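You operate a simulated robot arm through the tools that you are given. There is no shell and no other tool. Be economical: measure what you need, move in short steps, check, and stop when the job is done.

You are at the controls of a simulated two-armed robot. One attempt, no reset.

Task
Take the lid off the tub on the coil bench top and lay it down there.

The check looks at the end state, three seconds after you hand in, the way a careful person would. Anything else that was tipped, shoved, dropped, spilled or broken makes it a failure. A push-on lid holds only when it is set on centred and level and pressed home; a screw cap is set on level and turned clockwise until tight.

Robot
Two 7-joint arms with two-finger parallel grippers on one trunk, on a base that drives. Base frame: it is fixed to the floor where the robot stands at the start and does not move with it; the origin is under the middle of the robot, x ahead of it, y to its left, z up. Readings come in cm, rad, newtons and seconds.
The left shoulder is at the start at [5, 18.7, 108.5], the right one opposite. With the tool pointing down near the work surface each hand reaches from about 10 to 66 cm from the robot's upright axis, wherever it stands, measured 20 degrees to its own side. Payload 3.43 kg a hand.
The tool frame of a hand sits at the grasp point between the pads (the TCP): z along the fingers, y along the line on which they close. The tips reach 3 cm beyond it. Largest opening 9.4 cm; finger width 2.8, thickness 1; the body of the gripper, 5 by 9.6 cm, starts 5.5 cm behind the TCP.
Orientation is told as [roll, pitch, yaw] about the base's x, y, z axes, in that order, counted from this pose: with the fingers straight down and closing along the base's y, the tool's x points along the base's -x, its y along +y and its z along -z.

Tools
- The arms move only by the tool drive_tool. It takes "left_deltas", "right_deltas" or both (then of equal length, played together; a hand with none holds still); each is a list of rows, each a list of 2 entries, a list of its own where there are three numbers: the shift along the base's x, y, z in cm, then the turn, a rotation vector about the base's x, y, z in rad. In form: [[[dx, dy, dz], [rx, ry, rz]], ...]. A call has 1 to 12 rows; each row shifts and turns the commanded pose from where the row before left it. "left_gripper" and "right_gripper" are, for a hand that has rows, the finger opening in cm, from 0 to 9.4, set as the call begins (left out, the last holds). A row lasts 0.2 s, in which the tool goes at most 5 cm and 0.15 rad; a call with a longer step from one row to the next is refused whole, and so is a gripper value outside its range. A pose out of reach is approached as far as the arm can. The call stops where the force on the tool passes 40 N (or 10 N more than at its start, if that is more) or the arm is blocked; 0.2 s more then pass. Each finger travels about 15.3 cm/s and halts on what it meets, pressing with about 39 N; the grip force reading is that of the motor and also rises with nothing between the fingers. The clock runs only during rows and for 0.2 s after the last one: add rows that do not move to give the fingers time. The reply holds the time, the measured pose of the TCP, the force on the tool along the base axes, the opening and the grip force, in the units named above and with some noise, with the torque about the TCP (base axes, N m) and any sound that the robot's microphone picked up.
- Cameras (640 x 400 px; columns grow to the right, rows downward): "scene" is now at [15.21, -0.8, 125.65]; the picture's right is [-0.08, -1.00, 0.00], its down [-0.45, 0.04, -0.89] and it looks along [0.89, -0.07, -0.45] (base axes); focal length 289 px, centre (320, 200). "left" rides on the left gripper at [7.6, -1.4, -10.3] in its tool frame; the picture's right is [0.18, 0.98, 0.00], its down [-0.75, 0.14, -0.64] and it looks along [-0.63, 0.12, 0.77] (tool axes); focal length 243 px, centre (320, 200). "right" rides on the right gripper at [7.6, 1.4, -10.2] in its tool frame; the picture's right is [-0.18, 0.98, 0.00], its down [-0.75, -0.14, -0.64] and it looks along [-0.63, -0.12, 0.77] (tool axes); focal length 243 px, centre (320, 200). There is no depth. A picture from a camera that has moved, and an enlarged one, comes with that camera's place and axes in the base frame and with its lens.
- camera(camera): a new picture of that camera. It takes no simulated time.
- raise_lower(by): slides the trunk up (or, below 0, down) by that many cm; the arms and the scene camera ride with it, the base frame stays. It gives what a move gives, with no picture.
- drive_base(legs): drives the robot by 1 to 6 legs, each [ahead, left, turn to the left] in cm, cm and rad, along the robot's own axes; the way and the turn of a leg run together, so that a leg with both is an arc; at most 150 cm and 3.142 rad a leg. The arms and the cameras ride along, it lands a little off, and it stops where it bumps. It gives what a move gives.
- turn_head(pan, tilt): turns the head with the scene camera to pan (to the left, within 1.396 rad either way) and tilt (down, from -0.506 to 1.204), counted from straight ahead of the robot. It gives what a move gives.
- inspect(camera, box): a new picture of the part [left, top, right, bottom] of that camera's present view, enlarged. It takes no simulated time.
- sign_off(): hands the job in; it is judged then, once.

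Go step by step. Nothing tells you exact positions but the pictures and the camera data: compare them with the known pose of the tool, close in by small moves and look again before you grip or let go. The budget is 120 turns and 92 pictures, counting those below and the enlarged ones. Unless the task says otherwise, let go and move clear before handing in, and close with one line.

The tools are called after "Request:" by a JSON object that holds its "api" and its "payload". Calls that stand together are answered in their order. drive_tool: Moves the arms, as the interface text tells. Its arguments: {"type":"object","properties":{"left_deltas":{"type":"array","items":{"type":"array"}},"left_gripper":{"type":"number"},"right_deltas":{"type":"array","items":{"type":"array"}},"right_gripper":{"type":"number"}},"required":[]} The other tools are called the same way: raise_lower (by) slides the trunk up or down; drive_base (legs) drives the base; turn_head (pan, tilt) turns the head that bears the scene camera; camera (camera) takes a picture; inspect (camera, box) takes an enlarged picture of a part of a camera's view; sign_off () hands the job in.

At the start:

```text
time: 0.0
left_ee_pos: [39.24, 9.24, 105.65]
left_ee_rot: [0.0, 0.0, 0.0]
left_force: [0.2, 0.2, -0.6]
left_ft_torque: [0.0, 0.01, -0.01]
left_finger_gap: 9.4
left_grasp_force: 0.1
right_ee_pos: [35.41, -19.52, 110.4]
right_ee_rot: [-0.001, -0.001, 0.0]
right_force: [0.1, -0.2, -0.2]
right_ft_torque: [0.03, 0.0, 0.0]
right_finger_gap: 9.41
right_grasp_force: 0.1
trunk travel left (down, up): [-30.0, 13.2]
robot x, y, heading: [-0.12, 0.03, -0.001]
head pan, tilt: [-0.079, 0.469]
```

scene: 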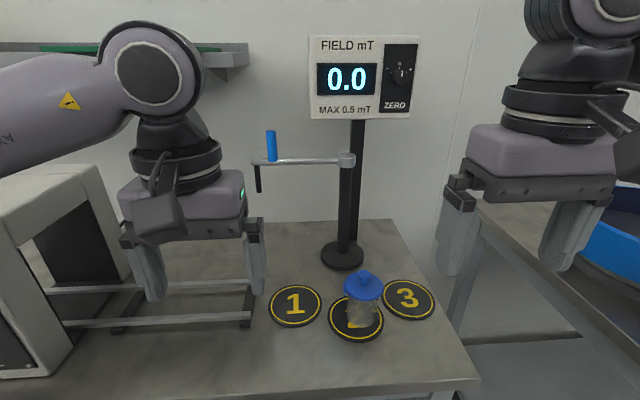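
right: 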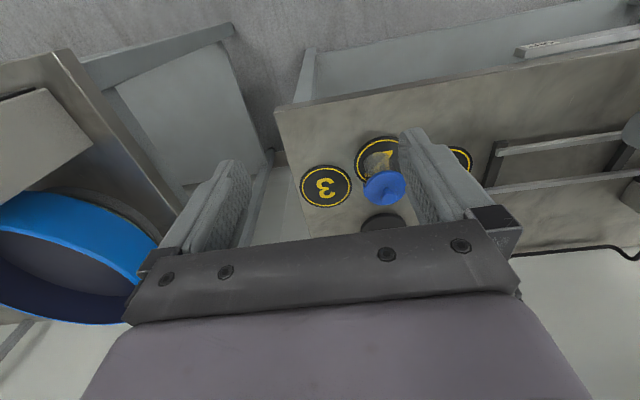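
left: 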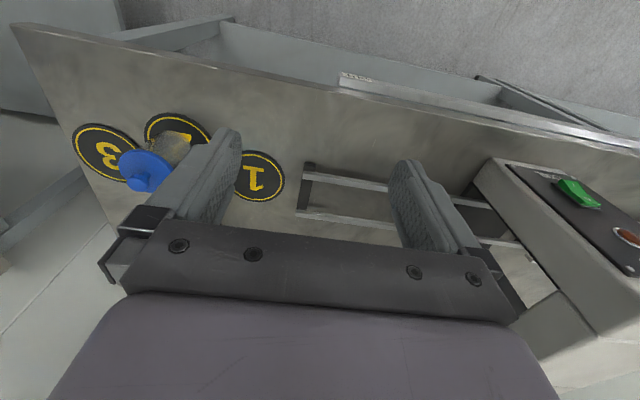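

I see the tub with a blue lid standing on mark 2 of the bench, near a field meter with a probe arm. I'll look closer first.

Request:
{"api": "inspect", "payload": {"camera": "scene", "box": [240, 240, 480, 390]}}

Request:
{"api": "inspect", "payload": {"camera": "scene", "box": [230, 20, 450, 280]}}

Request:
{"api": "inspect", "payload": {"camera": "right", "box": [290, 110, 490, 240]}}

```text
2.67 times, centred on (360, 315) of scene
camera zoom: at [15.21, -0.8, 125.65], right [-0.08, -1.0, 0.0], down [-0.45, 0.04, -0.89], along [0.89, -0.07, -0.45], focal length 771 px, centre (213, -107)
```

zoom: 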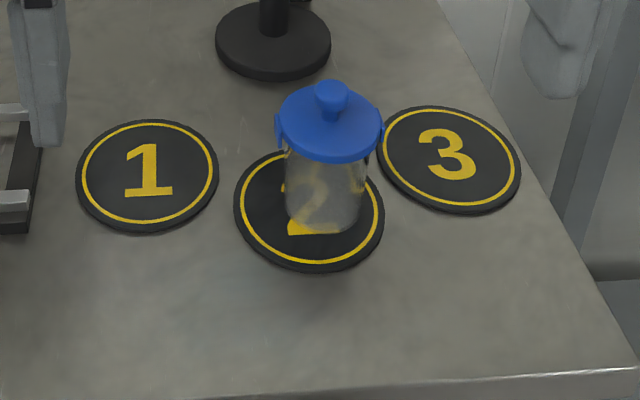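

```text
1.54 times, centred on (340, 150) of scene
camera zoom: at [15.21, -0.8, 125.65], right [-0.08, -1.0, 0.0], down [-0.45, 0.04, -0.89], along [0.89, -0.07, -0.45], focal length 445 px, centre (289, 277)
```

zoom: 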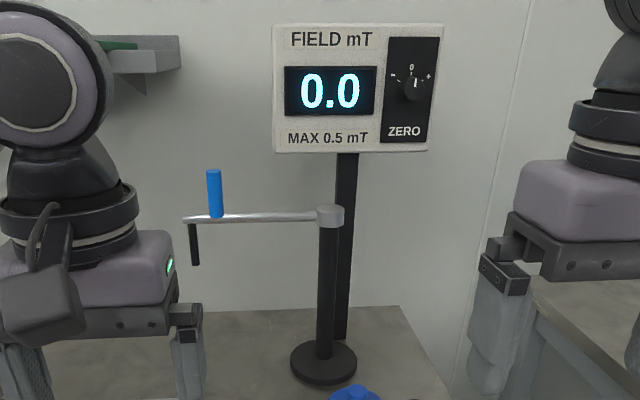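

```text
3.08 times, centred on (390, 175) of right
camera zoom: at [27.52, -18.06, 120.56], right [0.18, 0.98, 0.0], down [0.75, -0.14, 0.64], along [0.63, -0.12, -0.77], focal length 746 px, centre (105, 277)
```

zoom: 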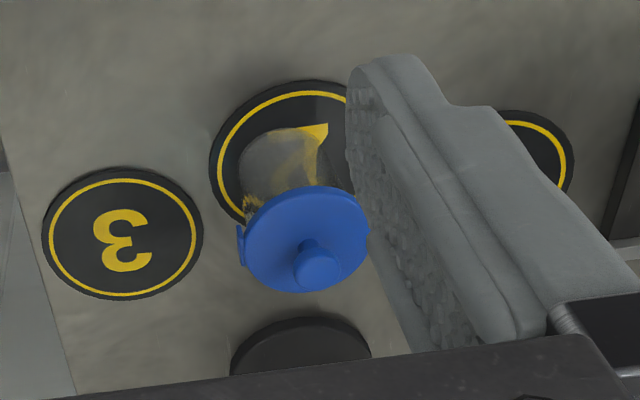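

Triangulating gives the lid knob's top at about [53.9, -11.7, 90.3] and the bench at z≈79.5, with the meter post behind at x≈75. I'll bring the right hand above the tub, staying high, to look more closely.

Request:
{"api": "drive_tool", "payload": {"right_deltas": [[[3, 1.3, -1], [0, 0, 0]], [[3, 1.3, -1], [0, 0, 0]], [[3, 1.3, -1], [0, 0, 0]], [[3, 1.3, -1], [0, 0, 0]], [[3, 1.3, -1], [0, 0, 0]], [[3, 1.3, -1], [0, 0, 0]]]}}

Request:
{"api": "camera", "payload": {"camera": "right"}}

Request:
{"api": "camera", "payload": {"camera": "scene"}}

```text
time: 1.4
left_ee_pos: [39.34, 9.35, 105.63]
left_ee_rot: [-0.001, 0.0, 0.0]
left_force: [-0.5, -0.6, 0.1]
left_ft_torque: [0.0, -0.03, 0.0]
left_finger_gap: 9.39
left_grasp_force: 0.0
right_ee_pos: [53.42, -11.64, 104.38]
right_ee_rot: [0.001, 0.001, 0.001]
right_force: [0.6, 0.1, -0.1]
right_ft_torque: [-0.01, -0.01, 0.0]
right_finger_gap: 9.43
right_grasp_force: 0.0
trunk travel left (down, up): [-30.0, 13.2]
robot x, y, heading: [-0.06, -0.31, -0.001]
head pan, tilt: [-0.079, 0.469]
```

```text
85 pictures are left
camera right: at [45.6, -10.2, 114.6], right [0.18, 0.98, 0.0], down [0.75, -0.14, 0.64], along [0.63, -0.12, -0.77], focal length 243 px, centre (320, 200)
```

right: 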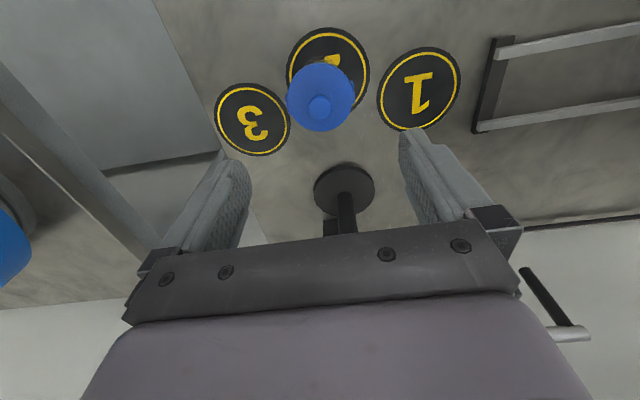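

```text
84 pictures are left
camera scene: at [15.23, -0.77, 125.64], right [-0.08, -1.0, 0.0], down [-0.45, 0.04, -0.89], along [0.89, -0.07, -0.45], focal length 289 px, centre (320, 200)
```

scene: 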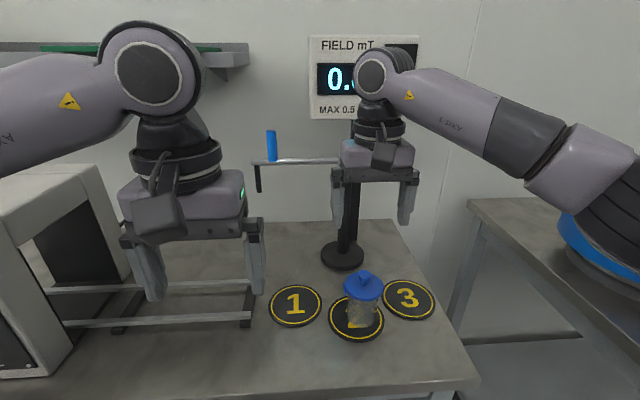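

Request:
{"api": "inspect", "payload": {"camera": "right", "box": [260, 30, 400, 150]}}

Request:
{"api": "inspect", "payload": {"camera": "scene", "box": [320, 260, 400, 340]}}

Request:
{"api": "inspect", "payload": {"camera": "left", "box": [60, 100, 240, 220]}}

```text
3.33 times, centred on (330, 90) of right
camera zoom: at [45.6, -10.2, 114.6], right [0.18, 0.98, 0.0], down [0.75, -0.14, 0.64], along [0.63, -0.12, -0.77], focal length 809 px, centre (287, 567)
```

zoom: 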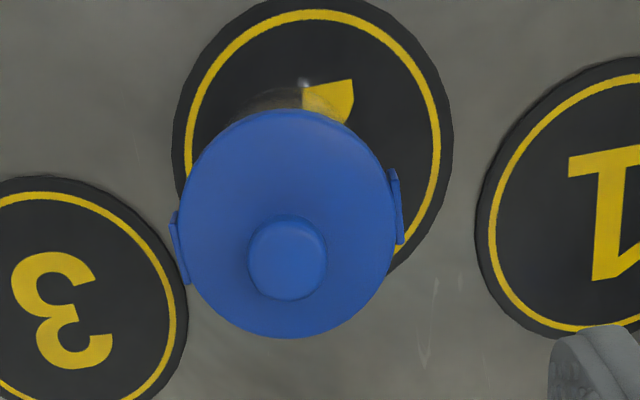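

```text
5.00 times, centred on (360, 300) of scene
camera zoom: at [15.23, -0.77, 125.64], right [-0.08, -1.0, 0.0], down [-0.45, 0.04, -0.89], along [0.89, -0.07, -0.45], focal length 1446 px, centre (120, -300)
```

zoom: 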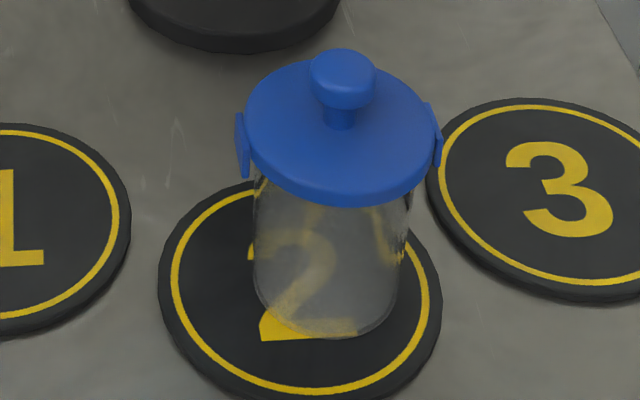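

```text
3.33 times, centred on (150, 160) of left
camera zoom: at [31.6, 7.93, 115.83], right [-0.18, 0.98, 0.0], down [0.75, 0.14, 0.64], along [0.63, 0.12, -0.77], focal length 809 px, centre (887, 333)
```

zoom: 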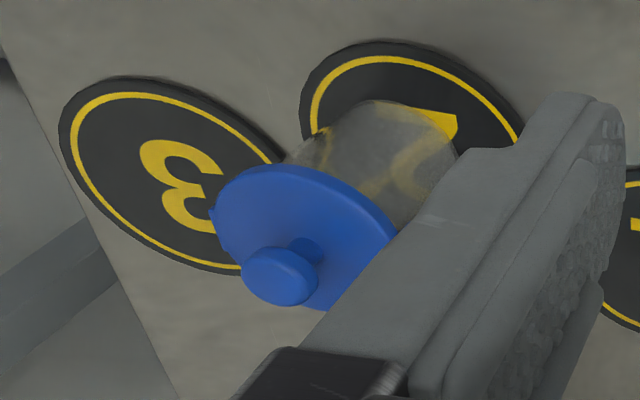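

The lid is a blue disc with a mushroom knob and two side clips at ±y. I'll narrow the fingers and descend over the knob to just short of it, then check.

Request:
{"api": "drive_tool", "payload": {"right_deltas": [[[0, -0.2, -3], [0, 0, 0]], [[0, 0, -3], [0, 0, 0]], [[0, 0, -2], [0, 0, 0]], [[0, 0, 0], [0, 0, 0]]], "right_gripper": 5}}

Request:
{"api": "inspect", "payload": {"camera": "right", "box": [220, 60, 460, 210]}}

Request:
{"api": "inspect", "payload": {"camera": "scene", "box": [300, 220, 420, 340]}}

Request:
{"api": "camera", "payload": {"camera": "left"}}

```text
time: 2.4
left_ee_pos: [39.25, 9.26, 105.53]
left_ee_rot: [0.001, -0.001, -0.001]
left_force: [0.9, 0.2, 0.3]
left_ft_torque: [-0.02, -0.02, 0.02]
left_finger_gap: 9.41
left_grasp_force: 0.1
right_ee_pos: [53.34, -11.91, 96.4]
right_ee_rot: [0.001, 0.0, 0.001]
right_force: [0.5, -0.2, 0.5]
right_ft_torque: [0.01, 0.0, 0.01]
right_finger_gap: 5.0
right_grasp_force: 0.0
trunk travel left (down, up): [-30.0, 13.2]
robot x, y, heading: [-0.08, 0.18, -0.003]
head pan, tilt: [-0.079, 0.469]
```

```text
2.67 times, centred on (340, 135) of right
camera zoom: at [45.52, -10.49, 106.62], right [0.18, 0.98, 0.0], down [0.75, -0.14, 0.64], along [0.63, -0.12, -0.77], focal length 647 px, centre (267, 373)
```

zoom: 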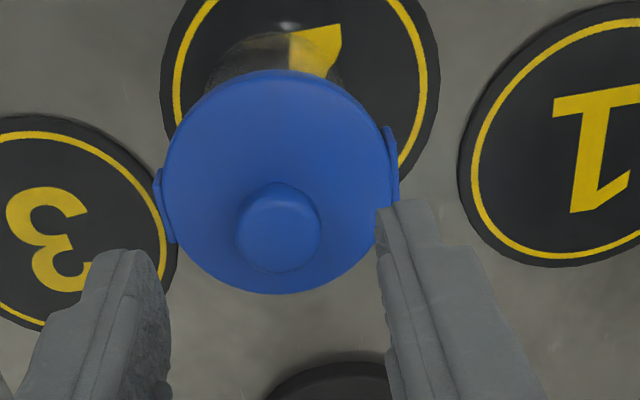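

```text
3.33 times, centred on (360, 280) of scene
camera zoom: at [15.21, -0.8, 125.65], right [-0.08, -1.0, 0.0], down [-0.45, 0.04, -0.89], along [0.89, -0.07, -0.45], focal length 964 px, centre (187, -67)
```

zoom: 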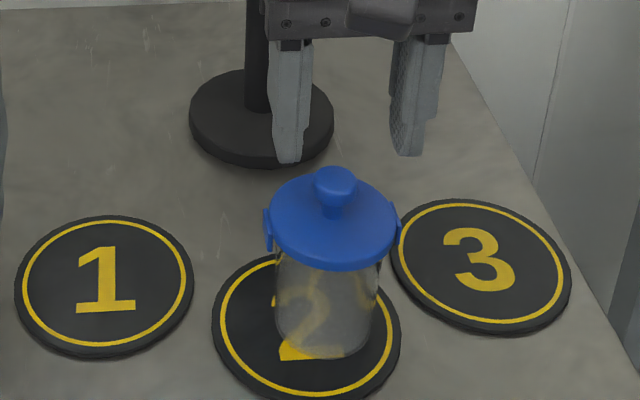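

```text
78 pictures are left
camera left: at [31.58, 7.9, 115.85], right [-0.18, 0.98, 0.0], down [0.75, 0.14, 0.64], along [0.63, 0.12, -0.77], focal length 243 px, centre (320, 200)
```

left: 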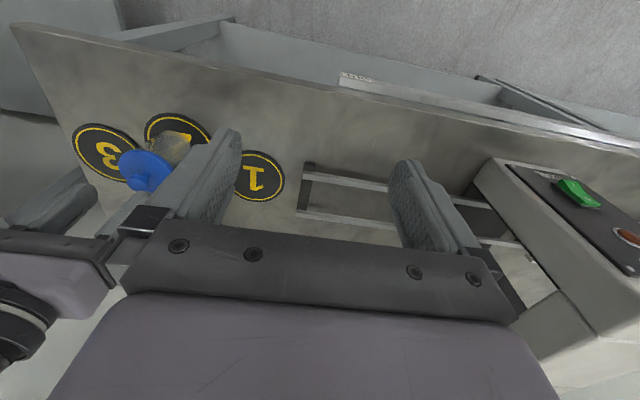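

Redoing the triangulation from closer up puts the knob top at about [53.0, -11.6, 91.9] and the lid top near z 90. I'll centre on the knob and lower in small steps.

Request:
{"api": "drive_tool", "payload": {"right_deltas": [[[-0.3, 0.2, -0.8], [0, 0, 0]], [[0, 0, -0.7], [0, 0, 0]], [[0, 0, -0.7], [0, 0, 0]], [[0, 0, 0], [0, 0, 0]]]}}

Request:
{"api": "inspect", "payload": {"camera": "right", "box": [220, 60, 460, 210]}}

Request:
{"api": "inspect", "payload": {"camera": "scene", "box": [320, 240, 400, 320]}}

```text
time: 3.4
left_ee_pos: [39.29, 9.38, 105.62]
left_ee_rot: [0.0, -0.001, 0.0]
left_force: [-0.2, 0.5, -0.4]
left_ft_torque: [-0.01, -0.01, -0.04]
left_finger_gap: 9.41
left_grasp_force: 0.2
right_ee_pos: [53.03, -11.7, 94.18]
right_ee_rot: [-0.001, 0.0, 0.0]
right_force: [0.3, -0.2, 0.2]
right_ft_torque: [-0.03, 0.03, -0.02]
right_finger_gap: 5.0
right_grasp_force: 0.2
trunk travel left (down, up): [-30.0, 13.2]
robot x, y, heading: [0.21, 0.08, 0.003]
head pan, tilt: [-0.079, 0.469]
```

```text
2.67 times, centred on (340, 135) of right
camera zoom: at [45.22, -10.26, 104.4], right [0.18, 0.98, 0.0], down [0.75, -0.14, 0.64], along [0.63, -0.12, -0.77], focal length 647 px, centre (267, 373)
```

zoom: 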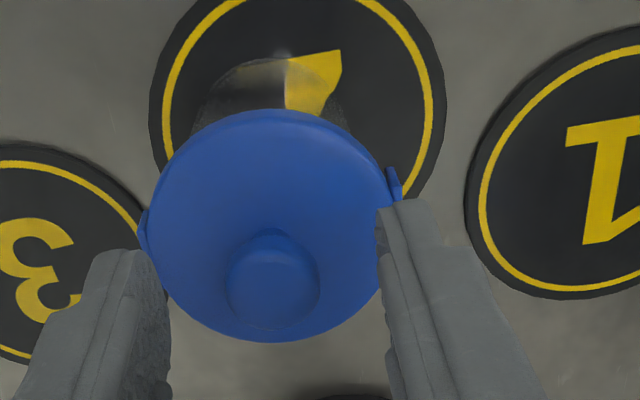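

```text
5.00 times, centred on (360, 280) of scene
camera zoom: at [15.21, -0.8, 125.65], right [-0.08, -1.0, 0.0], down [-0.45, 0.04, -0.89], along [0.89, -0.07, -0.45], focal length 1446 px, centre (120, -200)
```

zoom: 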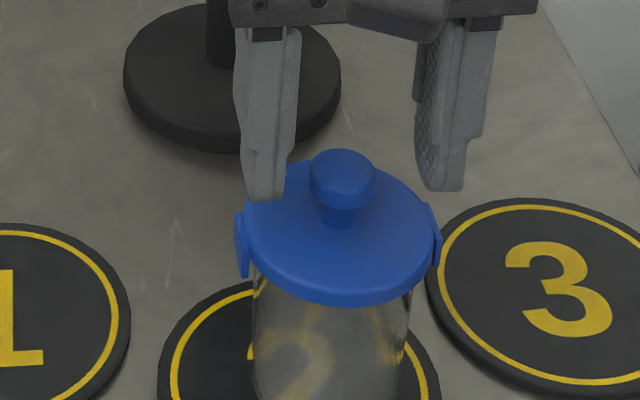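

Request:
{"api": "drive_tool", "payload": {"right_deltas": [[[-0.2, 0.15, -0.4], [0, 0, 0]], [[0, 0, -0.4], [0, 0, 0]], [[0, 0, 0], [0, 0, 0]]]}}

Request:
{"api": "inspect", "payload": {"camera": "scene", "box": [320, 240, 400, 320]}}

```text
time: 4.2
left_ee_pos: [39.24, 9.26, 105.59]
left_ee_rot: [0.0, -0.001, 0.0]
left_force: [0.7, 0.5, -0.1]
left_ft_torque: [0.01, 0.02, -0.03]
left_finger_gap: 9.4
left_grasp_force: 0.0
right_ee_pos: [52.83, -11.67, 93.31]
right_ee_rot: [0.0, 0.0, 0.0]
right_force: [-0.2, -0.7, -0.3]
right_ft_torque: [0.01, -0.01, -0.01]
right_finger_gap: 4.96
right_grasp_force: 0.0
trunk travel left (down, up): [-30.0, 13.2]
robot x, y, heading: [0.26, -0.15, 0.003]
head pan, tilt: [-0.079, 0.469]
```

```text
5.00 times, centred on (360, 280) of scene
camera zoom: at [15.21, -0.8, 125.65], right [-0.08, -1.0, 0.0], down [-0.45, 0.04, -0.89], along [0.89, -0.07, -0.45], focal length 1446 px, centre (120, -200)
```

zoom: 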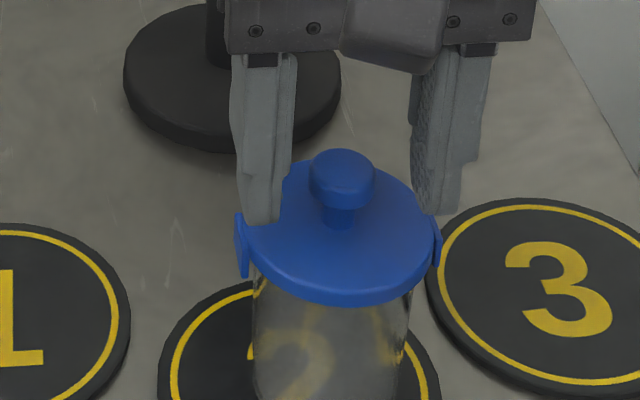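

The fingers straddle the knob nicely. I'll close onto it gently.

Request:
{"api": "drive_tool", "payload": {"right_deltas": [[[0, 0.1, 0], [0, 0, 0]], [[0, 0, 0], [0, 0, 0]], [[0, 0, 0], [0, 0, 0]]], "right_gripper": 1.0}}

Request:
{"api": "inspect", "payload": {"camera": "scene", "box": [320, 240, 400, 320]}}

```text
time: 5.0
left_ee_pos: [39.31, 9.31, 105.67]
left_ee_rot: [-0.002, 0.0, -0.001]
left_force: [-0.4, -0.5, -0.6]
left_ft_torque: [0.0, 0.01, 0.04]
left_finger_gap: 9.42
left_grasp_force: 0.1
right_ee_pos: [52.93, -11.44, 93.28]
right_ee_rot: [0.0, 0.0, 0.0]
right_force: [1.4, -0.4, -1.0]
right_ft_torque: [0.02, 0.02, -0.03]
right_finger_gap: 1.88
right_grasp_force: 38.7
trunk travel left (down, up): [-30.0, 13.2]
robot x, y, heading: [0.11, -0.0, -0.001]
head pan, tilt: [-0.079, 0.469]
```

```text
5.00 times, centred on (360, 280) of scene
camera zoom: at [15.21, -0.8, 125.64], right [-0.08, -1.0, 0.0], down [-0.45, 0.04, -0.89], along [0.89, -0.07, -0.45], focal length 1446 px, centre (120, -200)
```

zoom: 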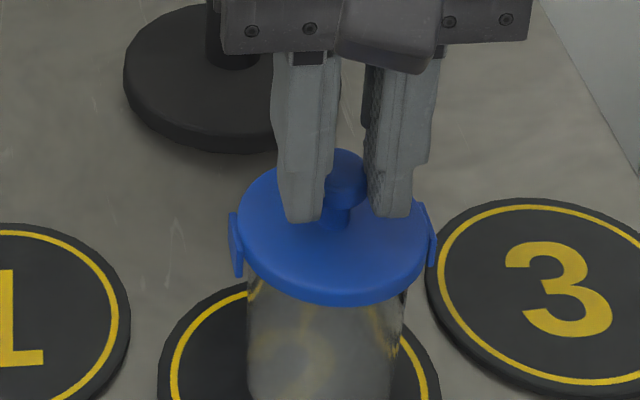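

The knob is held (1.88 cm, 39 N). I'll try a small straight pull and see whether the lid parts or the tub comes along.

Request:
{"api": "drive_tool", "payload": {"right_deltas": [[[0, 0, 0.3], [0, 0, 0]], [[0, 0, 0.3], [0, 0, 0]], [[0, 0, 0.2], [0, 0, 0]], [[0, 0, 0], [0, 0, 0]]]}}

Request:
{"api": "inspect", "payload": {"camera": "scene", "box": [320, 260, 400, 340]}}

```text
time: 6.0
left_ee_pos: [39.24, 9.24, 105.56]
left_ee_rot: [-0.001, 0.001, -0.001]
left_force: [-0.2, 0.2, 0.1]
left_ft_torque: [0.01, -0.01, 0.01]
left_finger_gap: 9.42
left_grasp_force: 0.0
right_ee_pos: [52.79, -11.47, 94.2]
right_ee_rot: [0.002, -0.001, -0.001]
right_force: [0.0, -0.3, -1.0]
right_ft_torque: [0.0, 0.0, -0.02]
right_finger_gap: 1.88
right_grasp_force: 38.8
trunk travel left (down, up): [-30.0, 13.2]
robot x, y, heading: [-0.1, -0.03, 0.002]
head pan, tilt: [-0.079, 0.469]
```

```text
5.00 times, centred on (360, 300) of scene
camera zoom: at [15.21, -0.8, 125.64], right [-0.08, -1.0, 0.0], down [-0.45, 0.04, -0.89], along [0.89, -0.07, -0.45], focal length 1446 px, centre (120, -300)
```

zoom: 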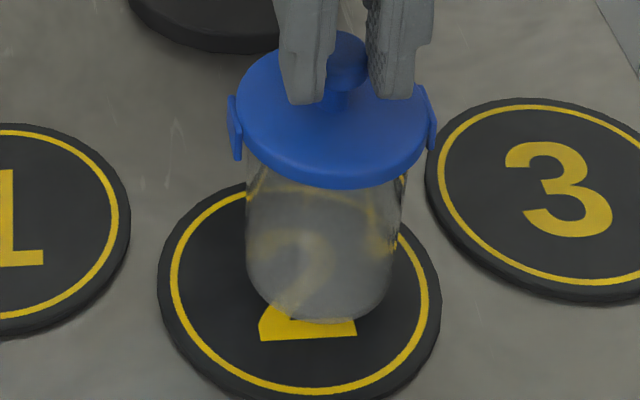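

The lid is on tight: the whole tub (about 1 N) came up with it. I'll set it back down while holding the knob, and turn the left hand to a sideways pose so it can hold the tub's body. Yaw comes first.

Request:
{"api": "drive_tool", "payload": {"right_deltas": [[[0, 0, -0.3], [0, 0, 0]], [[0, 0, -0.3], [0, 0, 0]], [[0, 0, -0.2], [0, 0, 0]], [[0, 0, 0], [0, 0, 0]]]}}

Request:
{"api": "drive_tool", "payload": {"left_deltas": [[[0, 1, 0], [0, 0, 0.1428]], [[0, 1, 0], [0, 0, 0.1428]], [[0, 0, 0], [0, 0, 0.1428]], [[0, 0, 0], [0, 0, 0.1428]], [[0, 0, 0], [0, 0, 0.1428]], [[0, 0, 0], [0, 0, 0.1428]], [[0, 0, 0], [0, 0, 0.1428]], [[0, 0, 0], [0, 0, 0.1428]], [[0, 0, 0], [0, 0, 0.1428]], [[0, 0, 0], [0, 0, 0.1428]], [[0, 0, 0], [0, 0, 0.1428]]]}}

Request:
{"api": "camera", "payload": {"camera": "scene"}}

```text
time: 7.0
left_ee_pos: [39.19, 9.27, 105.6]
left_ee_rot: [0.001, 0.0, -0.001]
left_force: [0.0, -0.3, 0.7]
left_ft_torque: [0.0, 0.02, 0.02]
left_finger_gap: 9.41
left_grasp_force: 0.1
right_ee_pos: [52.83, -11.38, 93.36]
right_ee_rot: [0.001, 0.0, -0.001]
right_force: [0.5, -0.8, 0.7]
right_ft_torque: [-0.04, 0.01, 0.01]
right_finger_gap: 1.91
right_grasp_force: 39.0
trunk travel left (down, up): [-30.0, 13.2]
robot x, y, heading: [0.03, -0.24, -0.003]
head pan, tilt: [-0.079, 0.469]
```

```text
time: 9.4
left_ee_pos: [39.23, 11.42, 105.75]
left_ee_rot: [0.001, -0.001, 1.571]
left_force: [-0.3, 0.1, -0.3]
left_ft_torque: [-0.05, 0.05, -0.03]
left_finger_gap: 9.41
left_grasp_force: 0.0
right_ee_pos: [52.7, -11.46, 93.21]
right_ee_rot: [-0.002, 0.0, 0.001]
right_force: [-0.2, -1.3, 1.6]
right_ft_torque: [-0.02, -0.02, 0.0]
right_finger_gap: 1.88
right_grasp_force: 39.3
trunk travel left (down, up): [-30.0, 13.2]
robot x, y, heading: [0.19, -0.12, 0.002]
head pan, tilt: [-0.079, 0.469]
```

```text
72 pictures are left
camera scene: at [15.19, -0.79, 125.65], right [-0.08, -1.0, 0.0], down [-0.45, 0.04, -0.89], along [0.89, -0.07, -0.45], focal length 289 px, centre (320, 200)
```

scene: 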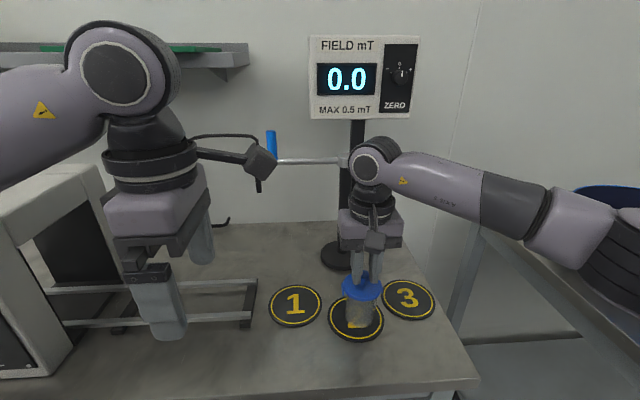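

Request:
{"api": "drive_tool", "payload": {"left_deltas": [[[0, 0, 0], [-0.1358, 0, 0]], [[0, 0, 0], [-0.1358, 0, 0]], [[0, 0, 0], [-0.1358, 0, 0]], [[0, 0, 0], [-0.1358, 0, 0]], [[0, 0, 0], [-0.1358, 0, 0]], [[0, 0, 0], [-0.1358, 0, 0]], [[0, 0, 0], [-0.1358, 0, 0]], [[0, 0, 0], [-0.1358, 0, 0]], [[0, 0, 0], [-0.1358, 0, 0]]]}}

Request:
{"api": "drive_tool", "payload": {"left_deltas": [[[0, 0, 0], [0, 0, 0.131]], [[0, 0, 0], [0, 0, 0.131]], [[0, 0, 0], [0, 0, 0.131]], [[0, 0, 0], [0, 0, 0.131]]]}}

Request:
{"api": "camera", "payload": {"camera": "scene"}}

Request:
{"api": "camera", "payload": {"camera": "left"}}

```text
time: 11.4
left_ee_pos: [39.24, 11.34, 105.7]
left_ee_rot: [-0.007, 1.223, 1.568]
left_force: [0.4, -0.9, 0.2]
left_ft_torque: [-0.01, 0.01, 0.0]
left_finger_gap: 9.41
left_grasp_force: 0.1
right_ee_pos: [52.79, -11.5, 93.4]
right_ee_rot: [0.0, 0.0, 0.0]
right_force: [0.3, 0.0, 3.4]
right_ft_torque: [0.03, -0.04, -0.02]
right_finger_gap: 1.89
right_grasp_force: 38.8
trunk travel left (down, up): [-30.0, 13.2]
robot x, y, heading: [-0.2, -0.39, 0.003]
head pan, tilt: [-0.079, 0.469]
```

```text
time: 12.4
left_ee_pos: [39.1, 11.28, 105.65]
left_ee_rot: [-0.003, 1.223, 2.096]
left_force: [-0.4, 0.1, 1.3]
left_ft_torque: [0.04, 0.02, 0.0]
left_finger_gap: 9.4
left_grasp_force: 0.0
right_ee_pos: [52.94, -11.51, 93.39]
right_ee_rot: [0.003, -0.003, -0.001]
right_force: [-0.3, -0.7, 3.8]
right_ft_torque: [-0.04, -0.05, -0.05]
right_finger_gap: 1.9
right_grasp_force: 39.2
trunk travel left (down, up): [-30.0, 13.2]
robot x, y, heading: [0.38, -0.28, -0.004]
head pan, tilt: [-0.079, 0.469]
```

```text
71 pictures are left
camera scene: at [15.18, -0.79, 125.65], right [-0.08, -1.0, 0.0], down [-0.45, 0.04, -0.89], along [0.89, -0.07, -0.45], focal length 289 px, centre (320, 200)
```

scene: 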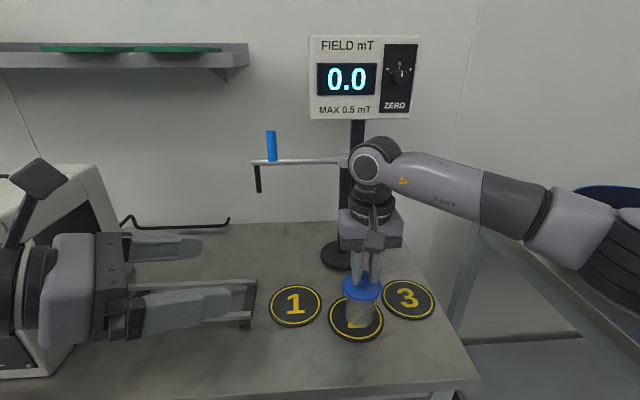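

```text
70 pictures are left
camera left: at [36.85, 18.13, 116.29], right [-0.82, -0.55, 0.17], down [-0.55, 0.67, -0.49], along [0.15, -0.5, -0.85], focal length 243 px, centre (320, 200)
```

left: 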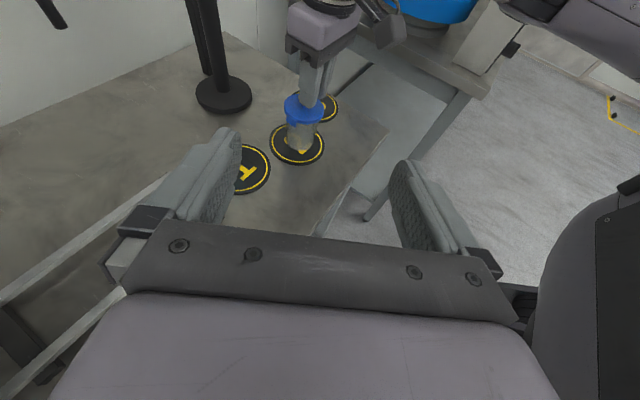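

The left hand points sideways and tilted down, and the tub is in its view. I'll zoom in to pin down the height of the tub's body.

Request:
{"api": "inspect", "payload": {"camera": "left", "box": [250, 60, 370, 180]}}

Request:
{"api": "inspect", "payload": {"camera": "scene", "box": [320, 260, 400, 340]}}

```text
3.33 times, centred on (310, 120) of left
camera zoom: at [36.85, 18.13, 116.29], right [-0.82, -0.55, 0.17], down [-0.55, 0.67, -0.49], along [0.15, -0.5, -0.85], focal length 809 px, centre (353, 467)
```

zoom: 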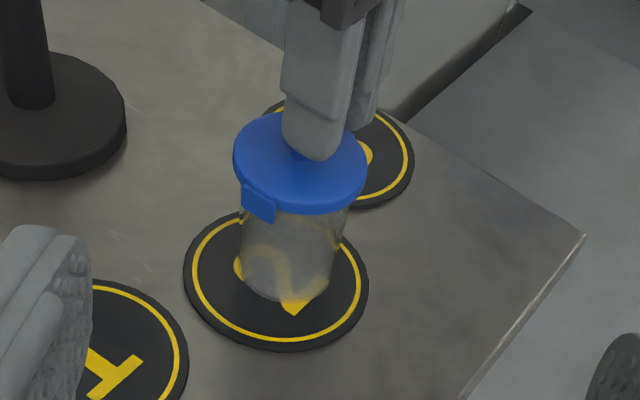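

```text
5.00 times, centred on (360, 300) of scene
camera zoom: at [15.18, -0.79, 125.65], right [-0.08, -1.0, 0.0], down [-0.45, 0.04, -0.89], along [0.89, -0.07, -0.45], focal length 1446 px, centre (120, -300)
```

zoom: 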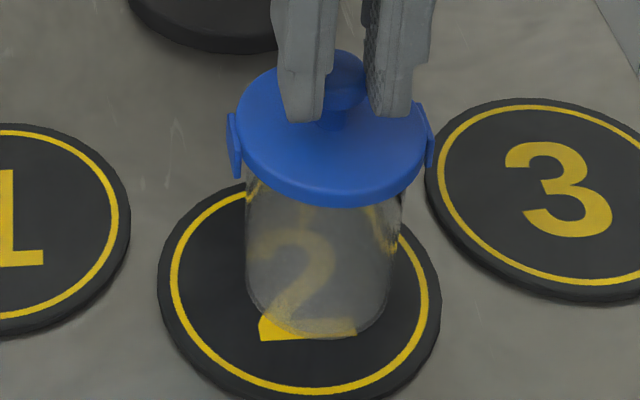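

The mat surface is at z≈80.2, and the tub axis is near [53.4, -11.3] with its body spanning z 80–88. I'll bring the yaw closer to straight sideways, so the lid's clip passes between the fingers, and move left of the tub, still high.

Request:
{"api": "drive_tool", "payload": {"left_deltas": [[[3, 0, 0], [0, 0, -0.1165]], [[3, 0, 0], [0, 0, -0.1165]], [[3, -1, -1], [0, 0, -0.1165]], [[3, -2, -3], [0, 0, 0]], [[0, -2, -4], [0, 0, 0]], [[0, -1, -2], [0, 0, 0]], [[0, 0, 0], [0, 0, 0]]]}}

Request:
{"api": "camera", "payload": {"camera": "scene"}}

Request:
{"api": "camera", "payload": {"camera": "left"}}

```text
time: 14.0
left_ee_pos: [51.29, 5.3, 95.68]
left_ee_rot: [-0.004, 1.222, 1.744]
left_force: [0.0, -0.3, -0.1]
left_ft_torque: [-0.01, 0.0, 0.02]
left_finger_gap: 9.37
left_grasp_force: 0.0
right_ee_pos: [52.78, -11.5, 93.41]
right_ee_rot: [0.001, -0.002, 0.0]
right_force: [0.0, -0.8, 4.8]
right_ft_torque: [-0.03, -0.02, 0.0]
right_finger_gap: 1.89
right_grasp_force: 38.9
trunk travel left (down, up): [-30.0, 13.2]
robot x, y, heading: [0.37, -0.01, -0.002]
head pan, tilt: [-0.079, 0.469]
```

```text
67 pictures are left
camera scene: at [15.17, -0.79, 125.65], right [-0.08, -1.0, 0.0], down [-0.45, 0.04, -0.89], along [0.89, -0.07, -0.45], focal length 289 px, centre (320, 200)
```

scene: 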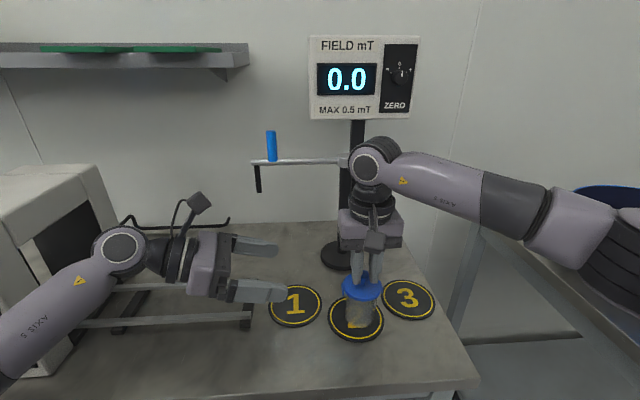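

```text
66 pictures are left
camera left: at [51.37, 12.48, 106.38], right [-0.96, -0.23, 0.17], down [-0.29, 0.82, -0.49], along [-0.03, -0.52, -0.85], focal length 243 px, centre (320, 200)
```

left: 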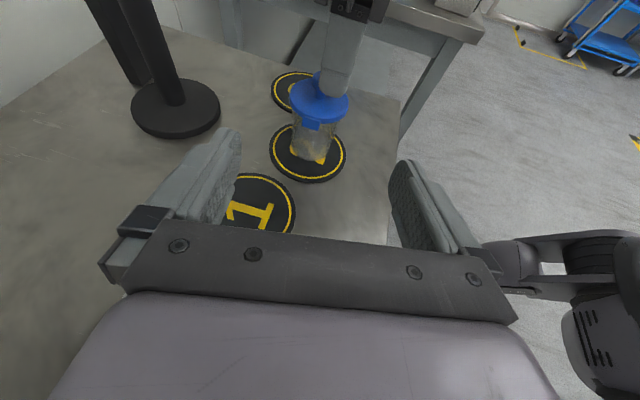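

Next I'll move in beside the tub while still high, then go down to grasp height with the tips short of the lid.

Request:
{"api": "drive_tool", "payload": {"left_deltas": [[[0.2, -2.6, 0], [0, 0, 0]], [[0.2, -2.6, 0], [0, 0, 0]], [[0.1, -2.5, -1], [0, 0, 0]], [[0, 0, -2.5], [0, 0, 0]], [[0, 0, -2.5], [0, 0, 0]], [[0, 0, -2.5], [0, 0, 0]], [[0, 0, 0], [0, 0, 0]]]}}

Request:
{"api": "camera", "payload": {"camera": "scene"}}

Request:
{"api": "camera", "payload": {"camera": "left"}}

```text
time: 15.6
left_ee_pos: [51.74, -2.46, 87.16]
left_ee_rot: [-0.004, 1.222, 1.741]
left_force: [0.3, 0.6, 0.2]
left_ft_torque: [-0.01, 0.02, -0.01]
left_finger_gap: 9.39
left_grasp_force: 0.0
right_ee_pos: [52.91, -11.47, 93.38]
right_ee_rot: [-0.001, -0.003, 0.0]
right_force: [-0.4, 0.3, 5.3]
right_ft_torque: [0.03, -0.05, -0.02]
right_finger_gap: 1.91
right_grasp_force: 38.8
trunk travel left (down, up): [-30.0, 13.2]
robot x, y, heading: [0.04, -0.09, 0.002]
head pan, tilt: [-0.079, 0.469]
```

```text
65 pictures are left
camera scene: at [15.17, -0.79, 125.65], right [-0.08, -1.0, 0.0], down [-0.45, 0.04, -0.89], along [0.89, -0.07, -0.45], focal length 289 px, centre (320, 200)
```

scene: 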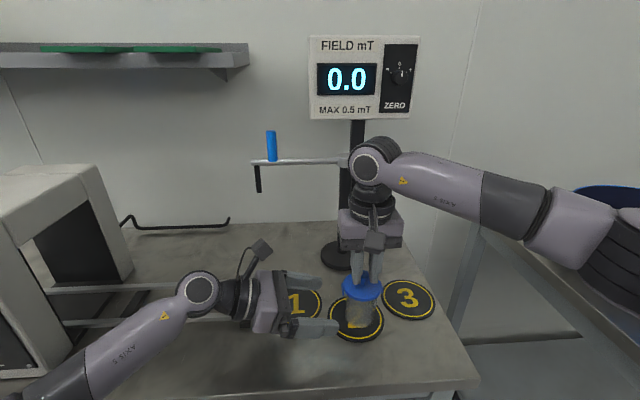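

```text
64 pictures are left
camera left: at [51.85, 4.73, 97.69], right [-0.96, -0.23, 0.17], down [-0.29, 0.82, -0.49], along [-0.03, -0.52, -0.85], focal length 243 px, centre (320, 200)
```

left: 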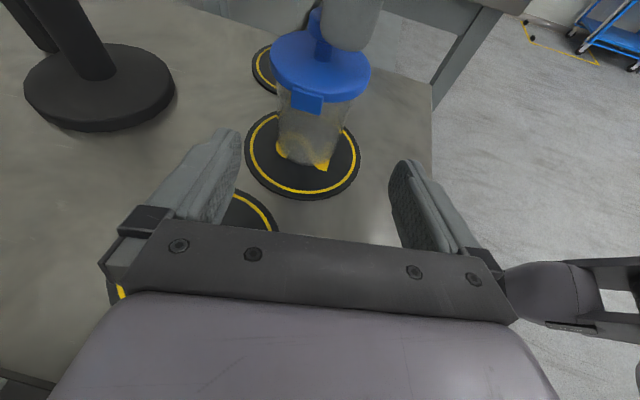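

Request:
{"api": "drive_tool", "payload": {"left_deltas": [[[0, 0, -0.9], [0, 0, 0]], [[0, 0, -0.9], [0, 0, 0]], [[0, 0, -0.9], [0, 0, 0]], [[0, 0, 0], [0, 0, 0]]]}}

Request:
{"api": "camera", "payload": {"camera": "scene"}}

Request:
{"api": "inspect", "payload": {"camera": "left", "box": [180, 0, 460, 220]}}

Request:
{"api": "inspect", "payload": {"camera": "scene", "box": [230, 240, 400, 360]}}

```text
time: 16.6
left_ee_pos: [51.77, -2.49, 84.38]
left_ee_rot: [-0.002, 1.222, 1.742]
left_force: [0.7, -0.1, 0.8]
left_ft_torque: [0.0, -0.01, -0.01]
left_finger_gap: 9.39
left_grasp_force: 0.0
right_ee_pos: [52.85, -11.46, 93.33]
right_ee_rot: [-0.001, -0.002, 0.001]
right_force: [-0.2, -0.4, 5.7]
right_ft_torque: [-0.04, -0.04, 0.0]
right_finger_gap: 1.91
right_grasp_force: 39.1
trunk travel left (down, up): [-30.0, 13.2]
robot x, y, heading: [-0.33, 0.1, -0.005]
head pan, tilt: [-0.079, 0.469]
```

```text
63 pictures are left
camera scene: at [15.17, -0.79, 125.65], right [-0.08, -1.0, 0.0], down [-0.45, 0.04, -0.89], along [0.89, -0.07, -0.45], focal length 289 px, centre (320, 200)
```

scene: 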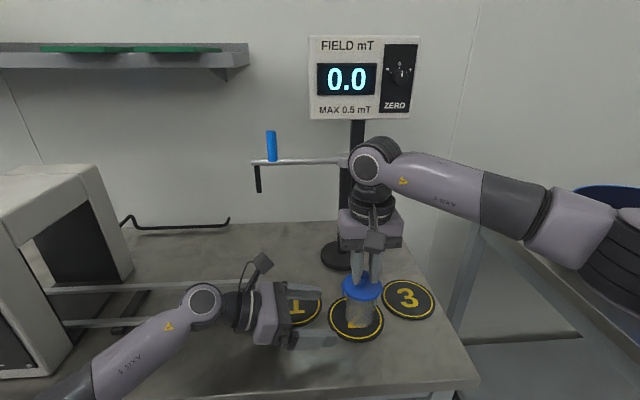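

```text
1.82 times, centred on (320, 110) of left
camera zoom: at [51.87, 4.8, 95.03], right [-0.96, -0.23, 0.17], down [-0.29, 0.82, -0.49], along [-0.03, -0.52, -0.86], focal length 441 px, centre (320, 364)
```

zoom: 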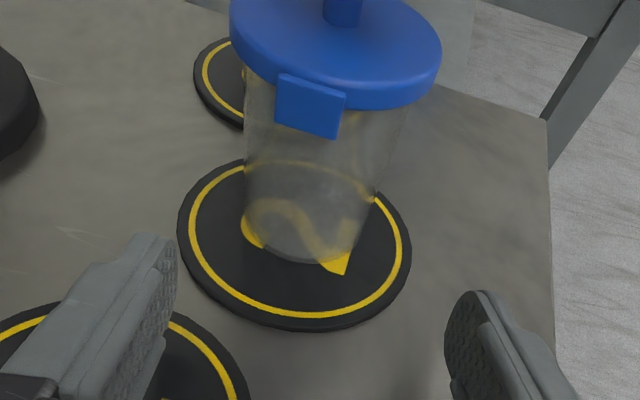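

```text
3.33 times, centred on (315, 300) of scene
camera zoom: at [15.17, -0.79, 125.65], right [-0.08, -1.0, 0.0], down [-0.45, 0.04, -0.89], along [0.89, -0.07, -0.45], focal length 964 px, centre (337, -133)
```

zoom: 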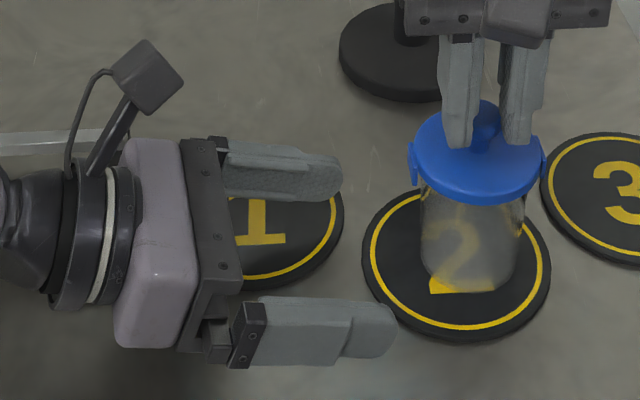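

The fingers are in line with the tub and low enough to pass under the lid. I'll advance with the fingers open, straddling the body.

Request:
{"api": "drive_tool", "payload": {"left_deltas": [[[0.25, -1.2, 0], [0, 0, 0]], [[0.25, -1.2, 0], [0, 0, 0]], [[0.25, -1.2, 0], [0, 0, 0]], [[0.25, -1.2, 0], [0, 0, 0]], [[0, 0, 0], [0, 0, 0]]]}}

Request:
{"api": "inspect", "payload": {"camera": "scene", "box": [230, 200, 430, 350]}}

Request:
{"api": "inspect", "payload": {"camera": "left", "box": [160, 0, 480, 240]}}

```text
time: 17.8
left_ee_pos: [52.78, -7.22, 84.46]
left_ee_rot: [-0.003, 1.223, 1.743]
left_force: [-0.3, -0.4, 0.0]
left_ft_torque: [0.01, 0.08, 0.02]
left_finger_gap: 9.41
left_grasp_force: 0.1
right_ee_pos: [52.87, -11.41, 93.27]
right_ee_rot: [0.0, -0.003, 0.0]
right_force: [-0.5, -0.8, 4.5]
right_ft_torque: [-0.07, -0.05, -0.02]
right_finger_gap: 1.88
right_grasp_force: 39.3
trunk travel left (down, up): [-30.0, 13.2]
robot x, y, heading: [0.21, -0.04, -0.003]
head pan, tilt: [-0.079, 0.469]
```

```text
2.67 times, centred on (330, 275) of scene
camera zoom: at [15.16, -0.79, 125.65], right [-0.08, -1.0, 0.0], down [-0.45, 0.04, -0.89], along [0.89, -0.07, -0.45], focal length 771 px, centre (293, 0)
```

zoom: 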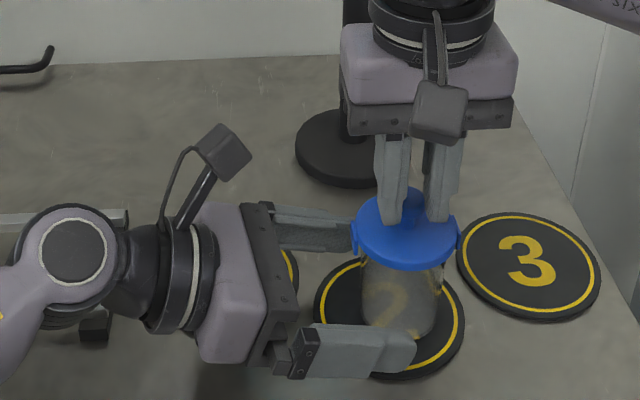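

```text
1.67 times, centred on (320, 120) of left
camera zoom: at [52.87, -0.07, 95.12], right [-0.96, -0.23, 0.17], down [-0.29, 0.82, -0.49], along [-0.03, -0.52, -0.86], focal length 404 px, centre (320, 333)
```

zoom: 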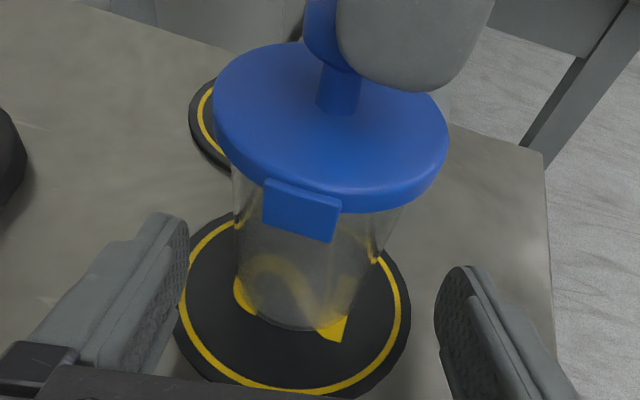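

Request:
{"api": "drive_tool", "payload": {"left_deltas": [[[0.25, -1.2, 0], [0, 0, 0]], [[0.2, -1.2, 0], [0, 0, 0]], [[0, 0, 0], [0, 0, 0]]]}}

Request:
{"api": "inspect", "payload": {"camera": "scene", "box": [230, 200, 430, 350]}}

Request:
{"api": "inspect", "payload": {"camera": "left", "box": [160, 0, 480, 240]}}

```text
time: 18.6
left_ee_pos: [53.27, -9.5, 84.4]
left_ee_rot: [-0.003, 1.224, 1.741]
left_force: [-0.1, -0.5, 0.2]
left_ft_torque: [0.0, 0.0, -0.01]
left_finger_gap: 9.4
left_grasp_force: 0.0
right_ee_pos: [52.83, -11.45, 93.44]
right_ee_rot: [-0.001, -0.001, -0.001]
right_force: [-0.3, 0.7, 5.3]
right_ft_torque: [0.02, -0.04, 0.01]
right_finger_gap: 1.89
right_grasp_force: 39.3
trunk travel left (down, up): [-30.0, 13.2]
robot x, y, heading: [0.14, 0.01, -0.008]
head pan, tilt: [-0.079, 0.469]
```

```text
2.67 times, centred on (330, 275) of scene
camera zoom: at [15.16, -0.79, 125.65], right [-0.08, -1.0, 0.0], down [-0.45, 0.04, -0.89], along [0.89, -0.07, -0.45], focal length 771 px, centre (293, 0)
```

zoom: 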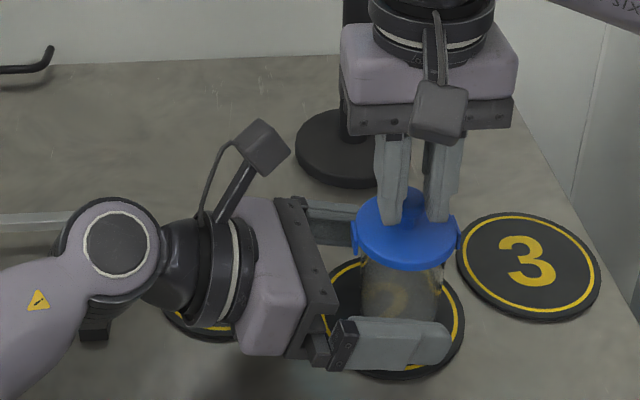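

```text
1.67 times, centred on (320, 120) of left
camera zoom: at [53.28, -2.44, 95.06], right [-0.96, -0.23, 0.17], down [-0.29, 0.82, -0.49], along [-0.03, -0.52, -0.86], focal length 404 px, centre (320, 333)
```

zoom: 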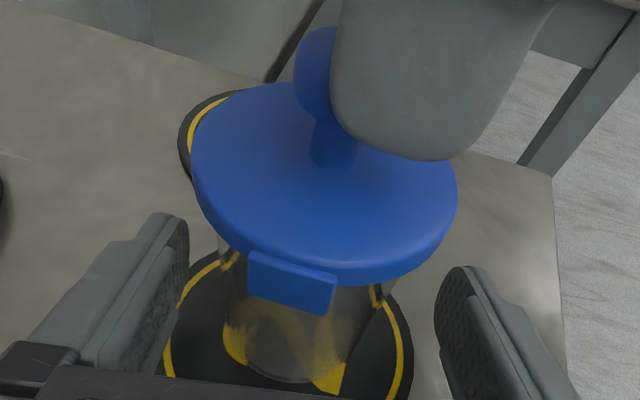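

Request:
{"api": "drive_tool", "payload": {"left_deltas": [[[0, 0, 0], [0, 0, 0]], [[0, 0, 0], [0, 0, 0]]], "left_gripper": 6.3}}

Request:
{"api": "inspect", "payload": {"camera": "left", "box": [160, 60, 480, 260]}}

Request:
{"api": "inspect", "payload": {"camera": "scene", "box": [290, 240, 410, 340]}}

```text
time: 19.2
left_ee_pos: [53.15, -9.63, 84.37]
left_ee_rot: [-0.005, 1.221, 1.742]
left_force: [2.0, 1.3, -0.7]
left_ft_torque: [-0.11, 0.05, 0.09]
left_finger_gap: 6.49
left_grasp_force: 1.5
right_ee_pos: [52.88, -11.49, 93.44]
right_ee_rot: [0.001, 0.001, 0.0]
right_force: [-4.1, -0.9, 5.8]
right_ft_torque: [-0.17, 0.09, -0.01]
right_finger_gap: 1.92
right_grasp_force: 39.6
trunk travel left (down, up): [-30.0, 13.2]
robot x, y, heading: [0.11, -0.25, -0.004]
head pan, tilt: [-0.079, 0.469]
```

```text
2.00 times, centred on (320, 160) of left
camera zoom: at [53.31, -2.38, 95.07], right [-0.96, -0.23, 0.17], down [-0.29, 0.82, -0.49], along [-0.03, -0.52, -0.86], focal length 485 px, centre (320, 280)
```

zoom: 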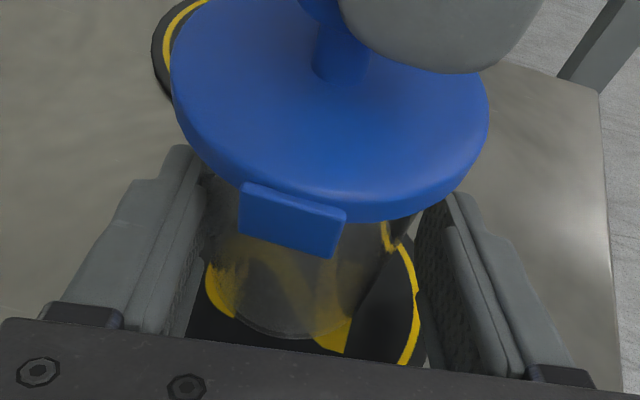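

```text
4.00 times, centred on (350, 290) of scene
camera zoom: at [15.16, -0.78, 125.66], right [-0.08, -1.0, 0.0], down [-0.45, 0.04, -0.89], along [0.89, -0.07, -0.45], focal length 1157 px, centre (200, -160)
```

zoom: 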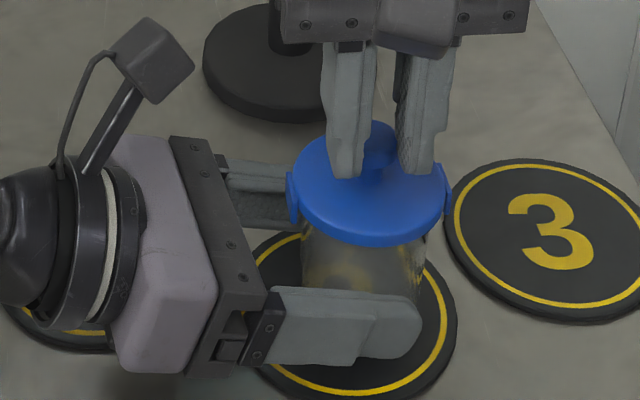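

The far finger touches the tub first, so I'll shift the left hand about 0.5 cm toward +x to centre it before closing.

Request:
{"api": "drive_tool", "payload": {"left_deltas": [[[0.25, 0.04, 0], [0, 0, 0]], [[0.25, 0.04, 0], [0, 0, 0]], [[0, 0, 0], [0, 0, 0]]], "left_gripper": 6.3}}

Request:
{"api": "inspect", "payload": {"camera": "left", "box": [160, 60, 480, 260]}}

```text
time: 20.0
left_ee_pos: [53.74, -9.53, 84.47]
left_ee_rot: [-0.002, 1.221, 1.741]
left_force: [-1.2, -0.9, 0.5]
left_ft_torque: [-0.02, 0.03, 0.02]
left_finger_gap: 6.27
left_grasp_force: 0.0
right_ee_pos: [52.77, -11.43, 93.45]
right_ee_rot: [-0.002, -0.002, 0.0]
right_force: [-1.5, 0.4, 4.4]
right_ft_torque: [0.06, 0.0, 0.02]
right_finger_gap: 1.88
right_grasp_force: 39.0
trunk travel left (down, up): [-30.0, 13.2]
robot x, y, heading: [-0.2, 0.01, -0.003]
head pan, tilt: [-0.079, 0.469]
```

```text
2.00 times, centred on (320, 160) of left
camera zoom: at [53.79, -2.33, 95.09], right [-0.96, -0.23, 0.17], down [-0.29, 0.82, -0.49], along [-0.03, -0.52, -0.86], focal length 485 px, centre (320, 280)
```

zoom: 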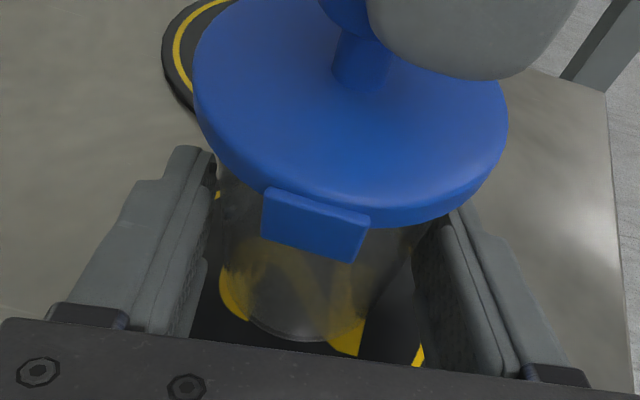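

Centred and no contact now. I'll close on the tub body.

Request:
{"api": "drive_tool", "payload": {"left_deltas": [[[0, 0, 0], [0, 0, 0]], [[0, 0, 0], [0, 0, 0]], [[0, 0, 0], [0, 0, 0]]], "left_gripper": 4.8}}

Request:
{"api": "inspect", "payload": {"camera": "left", "box": [160, 60, 480, 260]}}

Request:
{"api": "inspect", "payload": {"camera": "scene", "box": [290, 240, 410, 340]}}

```text
time: 20.8
left_ee_pos: [53.59, -9.35, 84.47]
left_ee_rot: [-0.004, 1.221, 1.742]
left_force: [-3.0, 1.4, 1.3]
left_ft_torque: [-0.19, -0.11, -0.09]
left_finger_gap: 5.63
left_grasp_force: 38.9
right_ee_pos: [52.84, -11.44, 93.43]
right_ee_rot: [0.0, -0.003, 0.0]
right_force: [3.3, -1.7, 4.5]
right_ft_torque: [-0.1, -0.23, -0.03]
right_finger_gap: 1.87
right_grasp_force: 38.8
trunk travel left (down, up): [-30.0, 13.2]
robot x, y, heading: [0.21, -0.34, -0.005]
head pan, tilt: [-0.079, 0.469]
```

```text
2.00 times, centred on (320, 160) of left
camera zoom: at [53.78, -2.35, 95.08], right [-0.96, -0.23, 0.17], down [-0.29, 0.82, -0.49], along [-0.03, -0.52, -0.85], focal length 485 px, centre (320, 280)
```

zoom: 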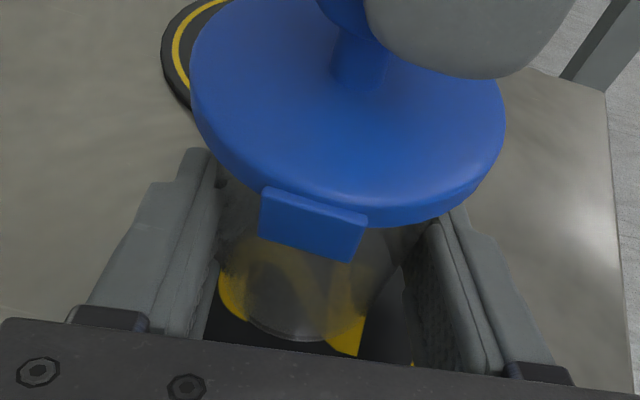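

```text
4.00 times, centred on (350, 290) of scene
camera zoom: at [15.17, -0.79, 125.65], right [-0.08, -1.0, 0.0], down [-0.45, 0.04, -0.89], along [0.89, -0.07, -0.45], focal length 1157 px, centre (200, -160)
```

zoom: 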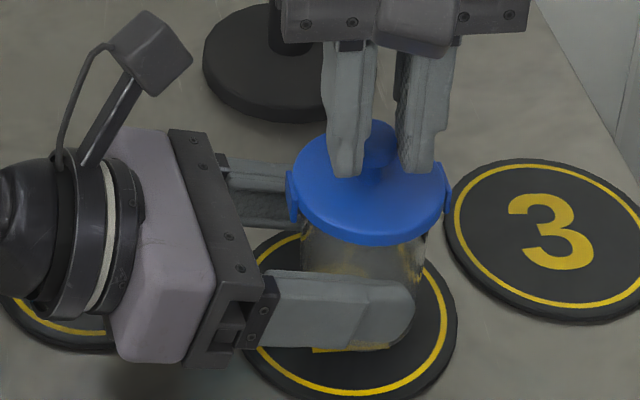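

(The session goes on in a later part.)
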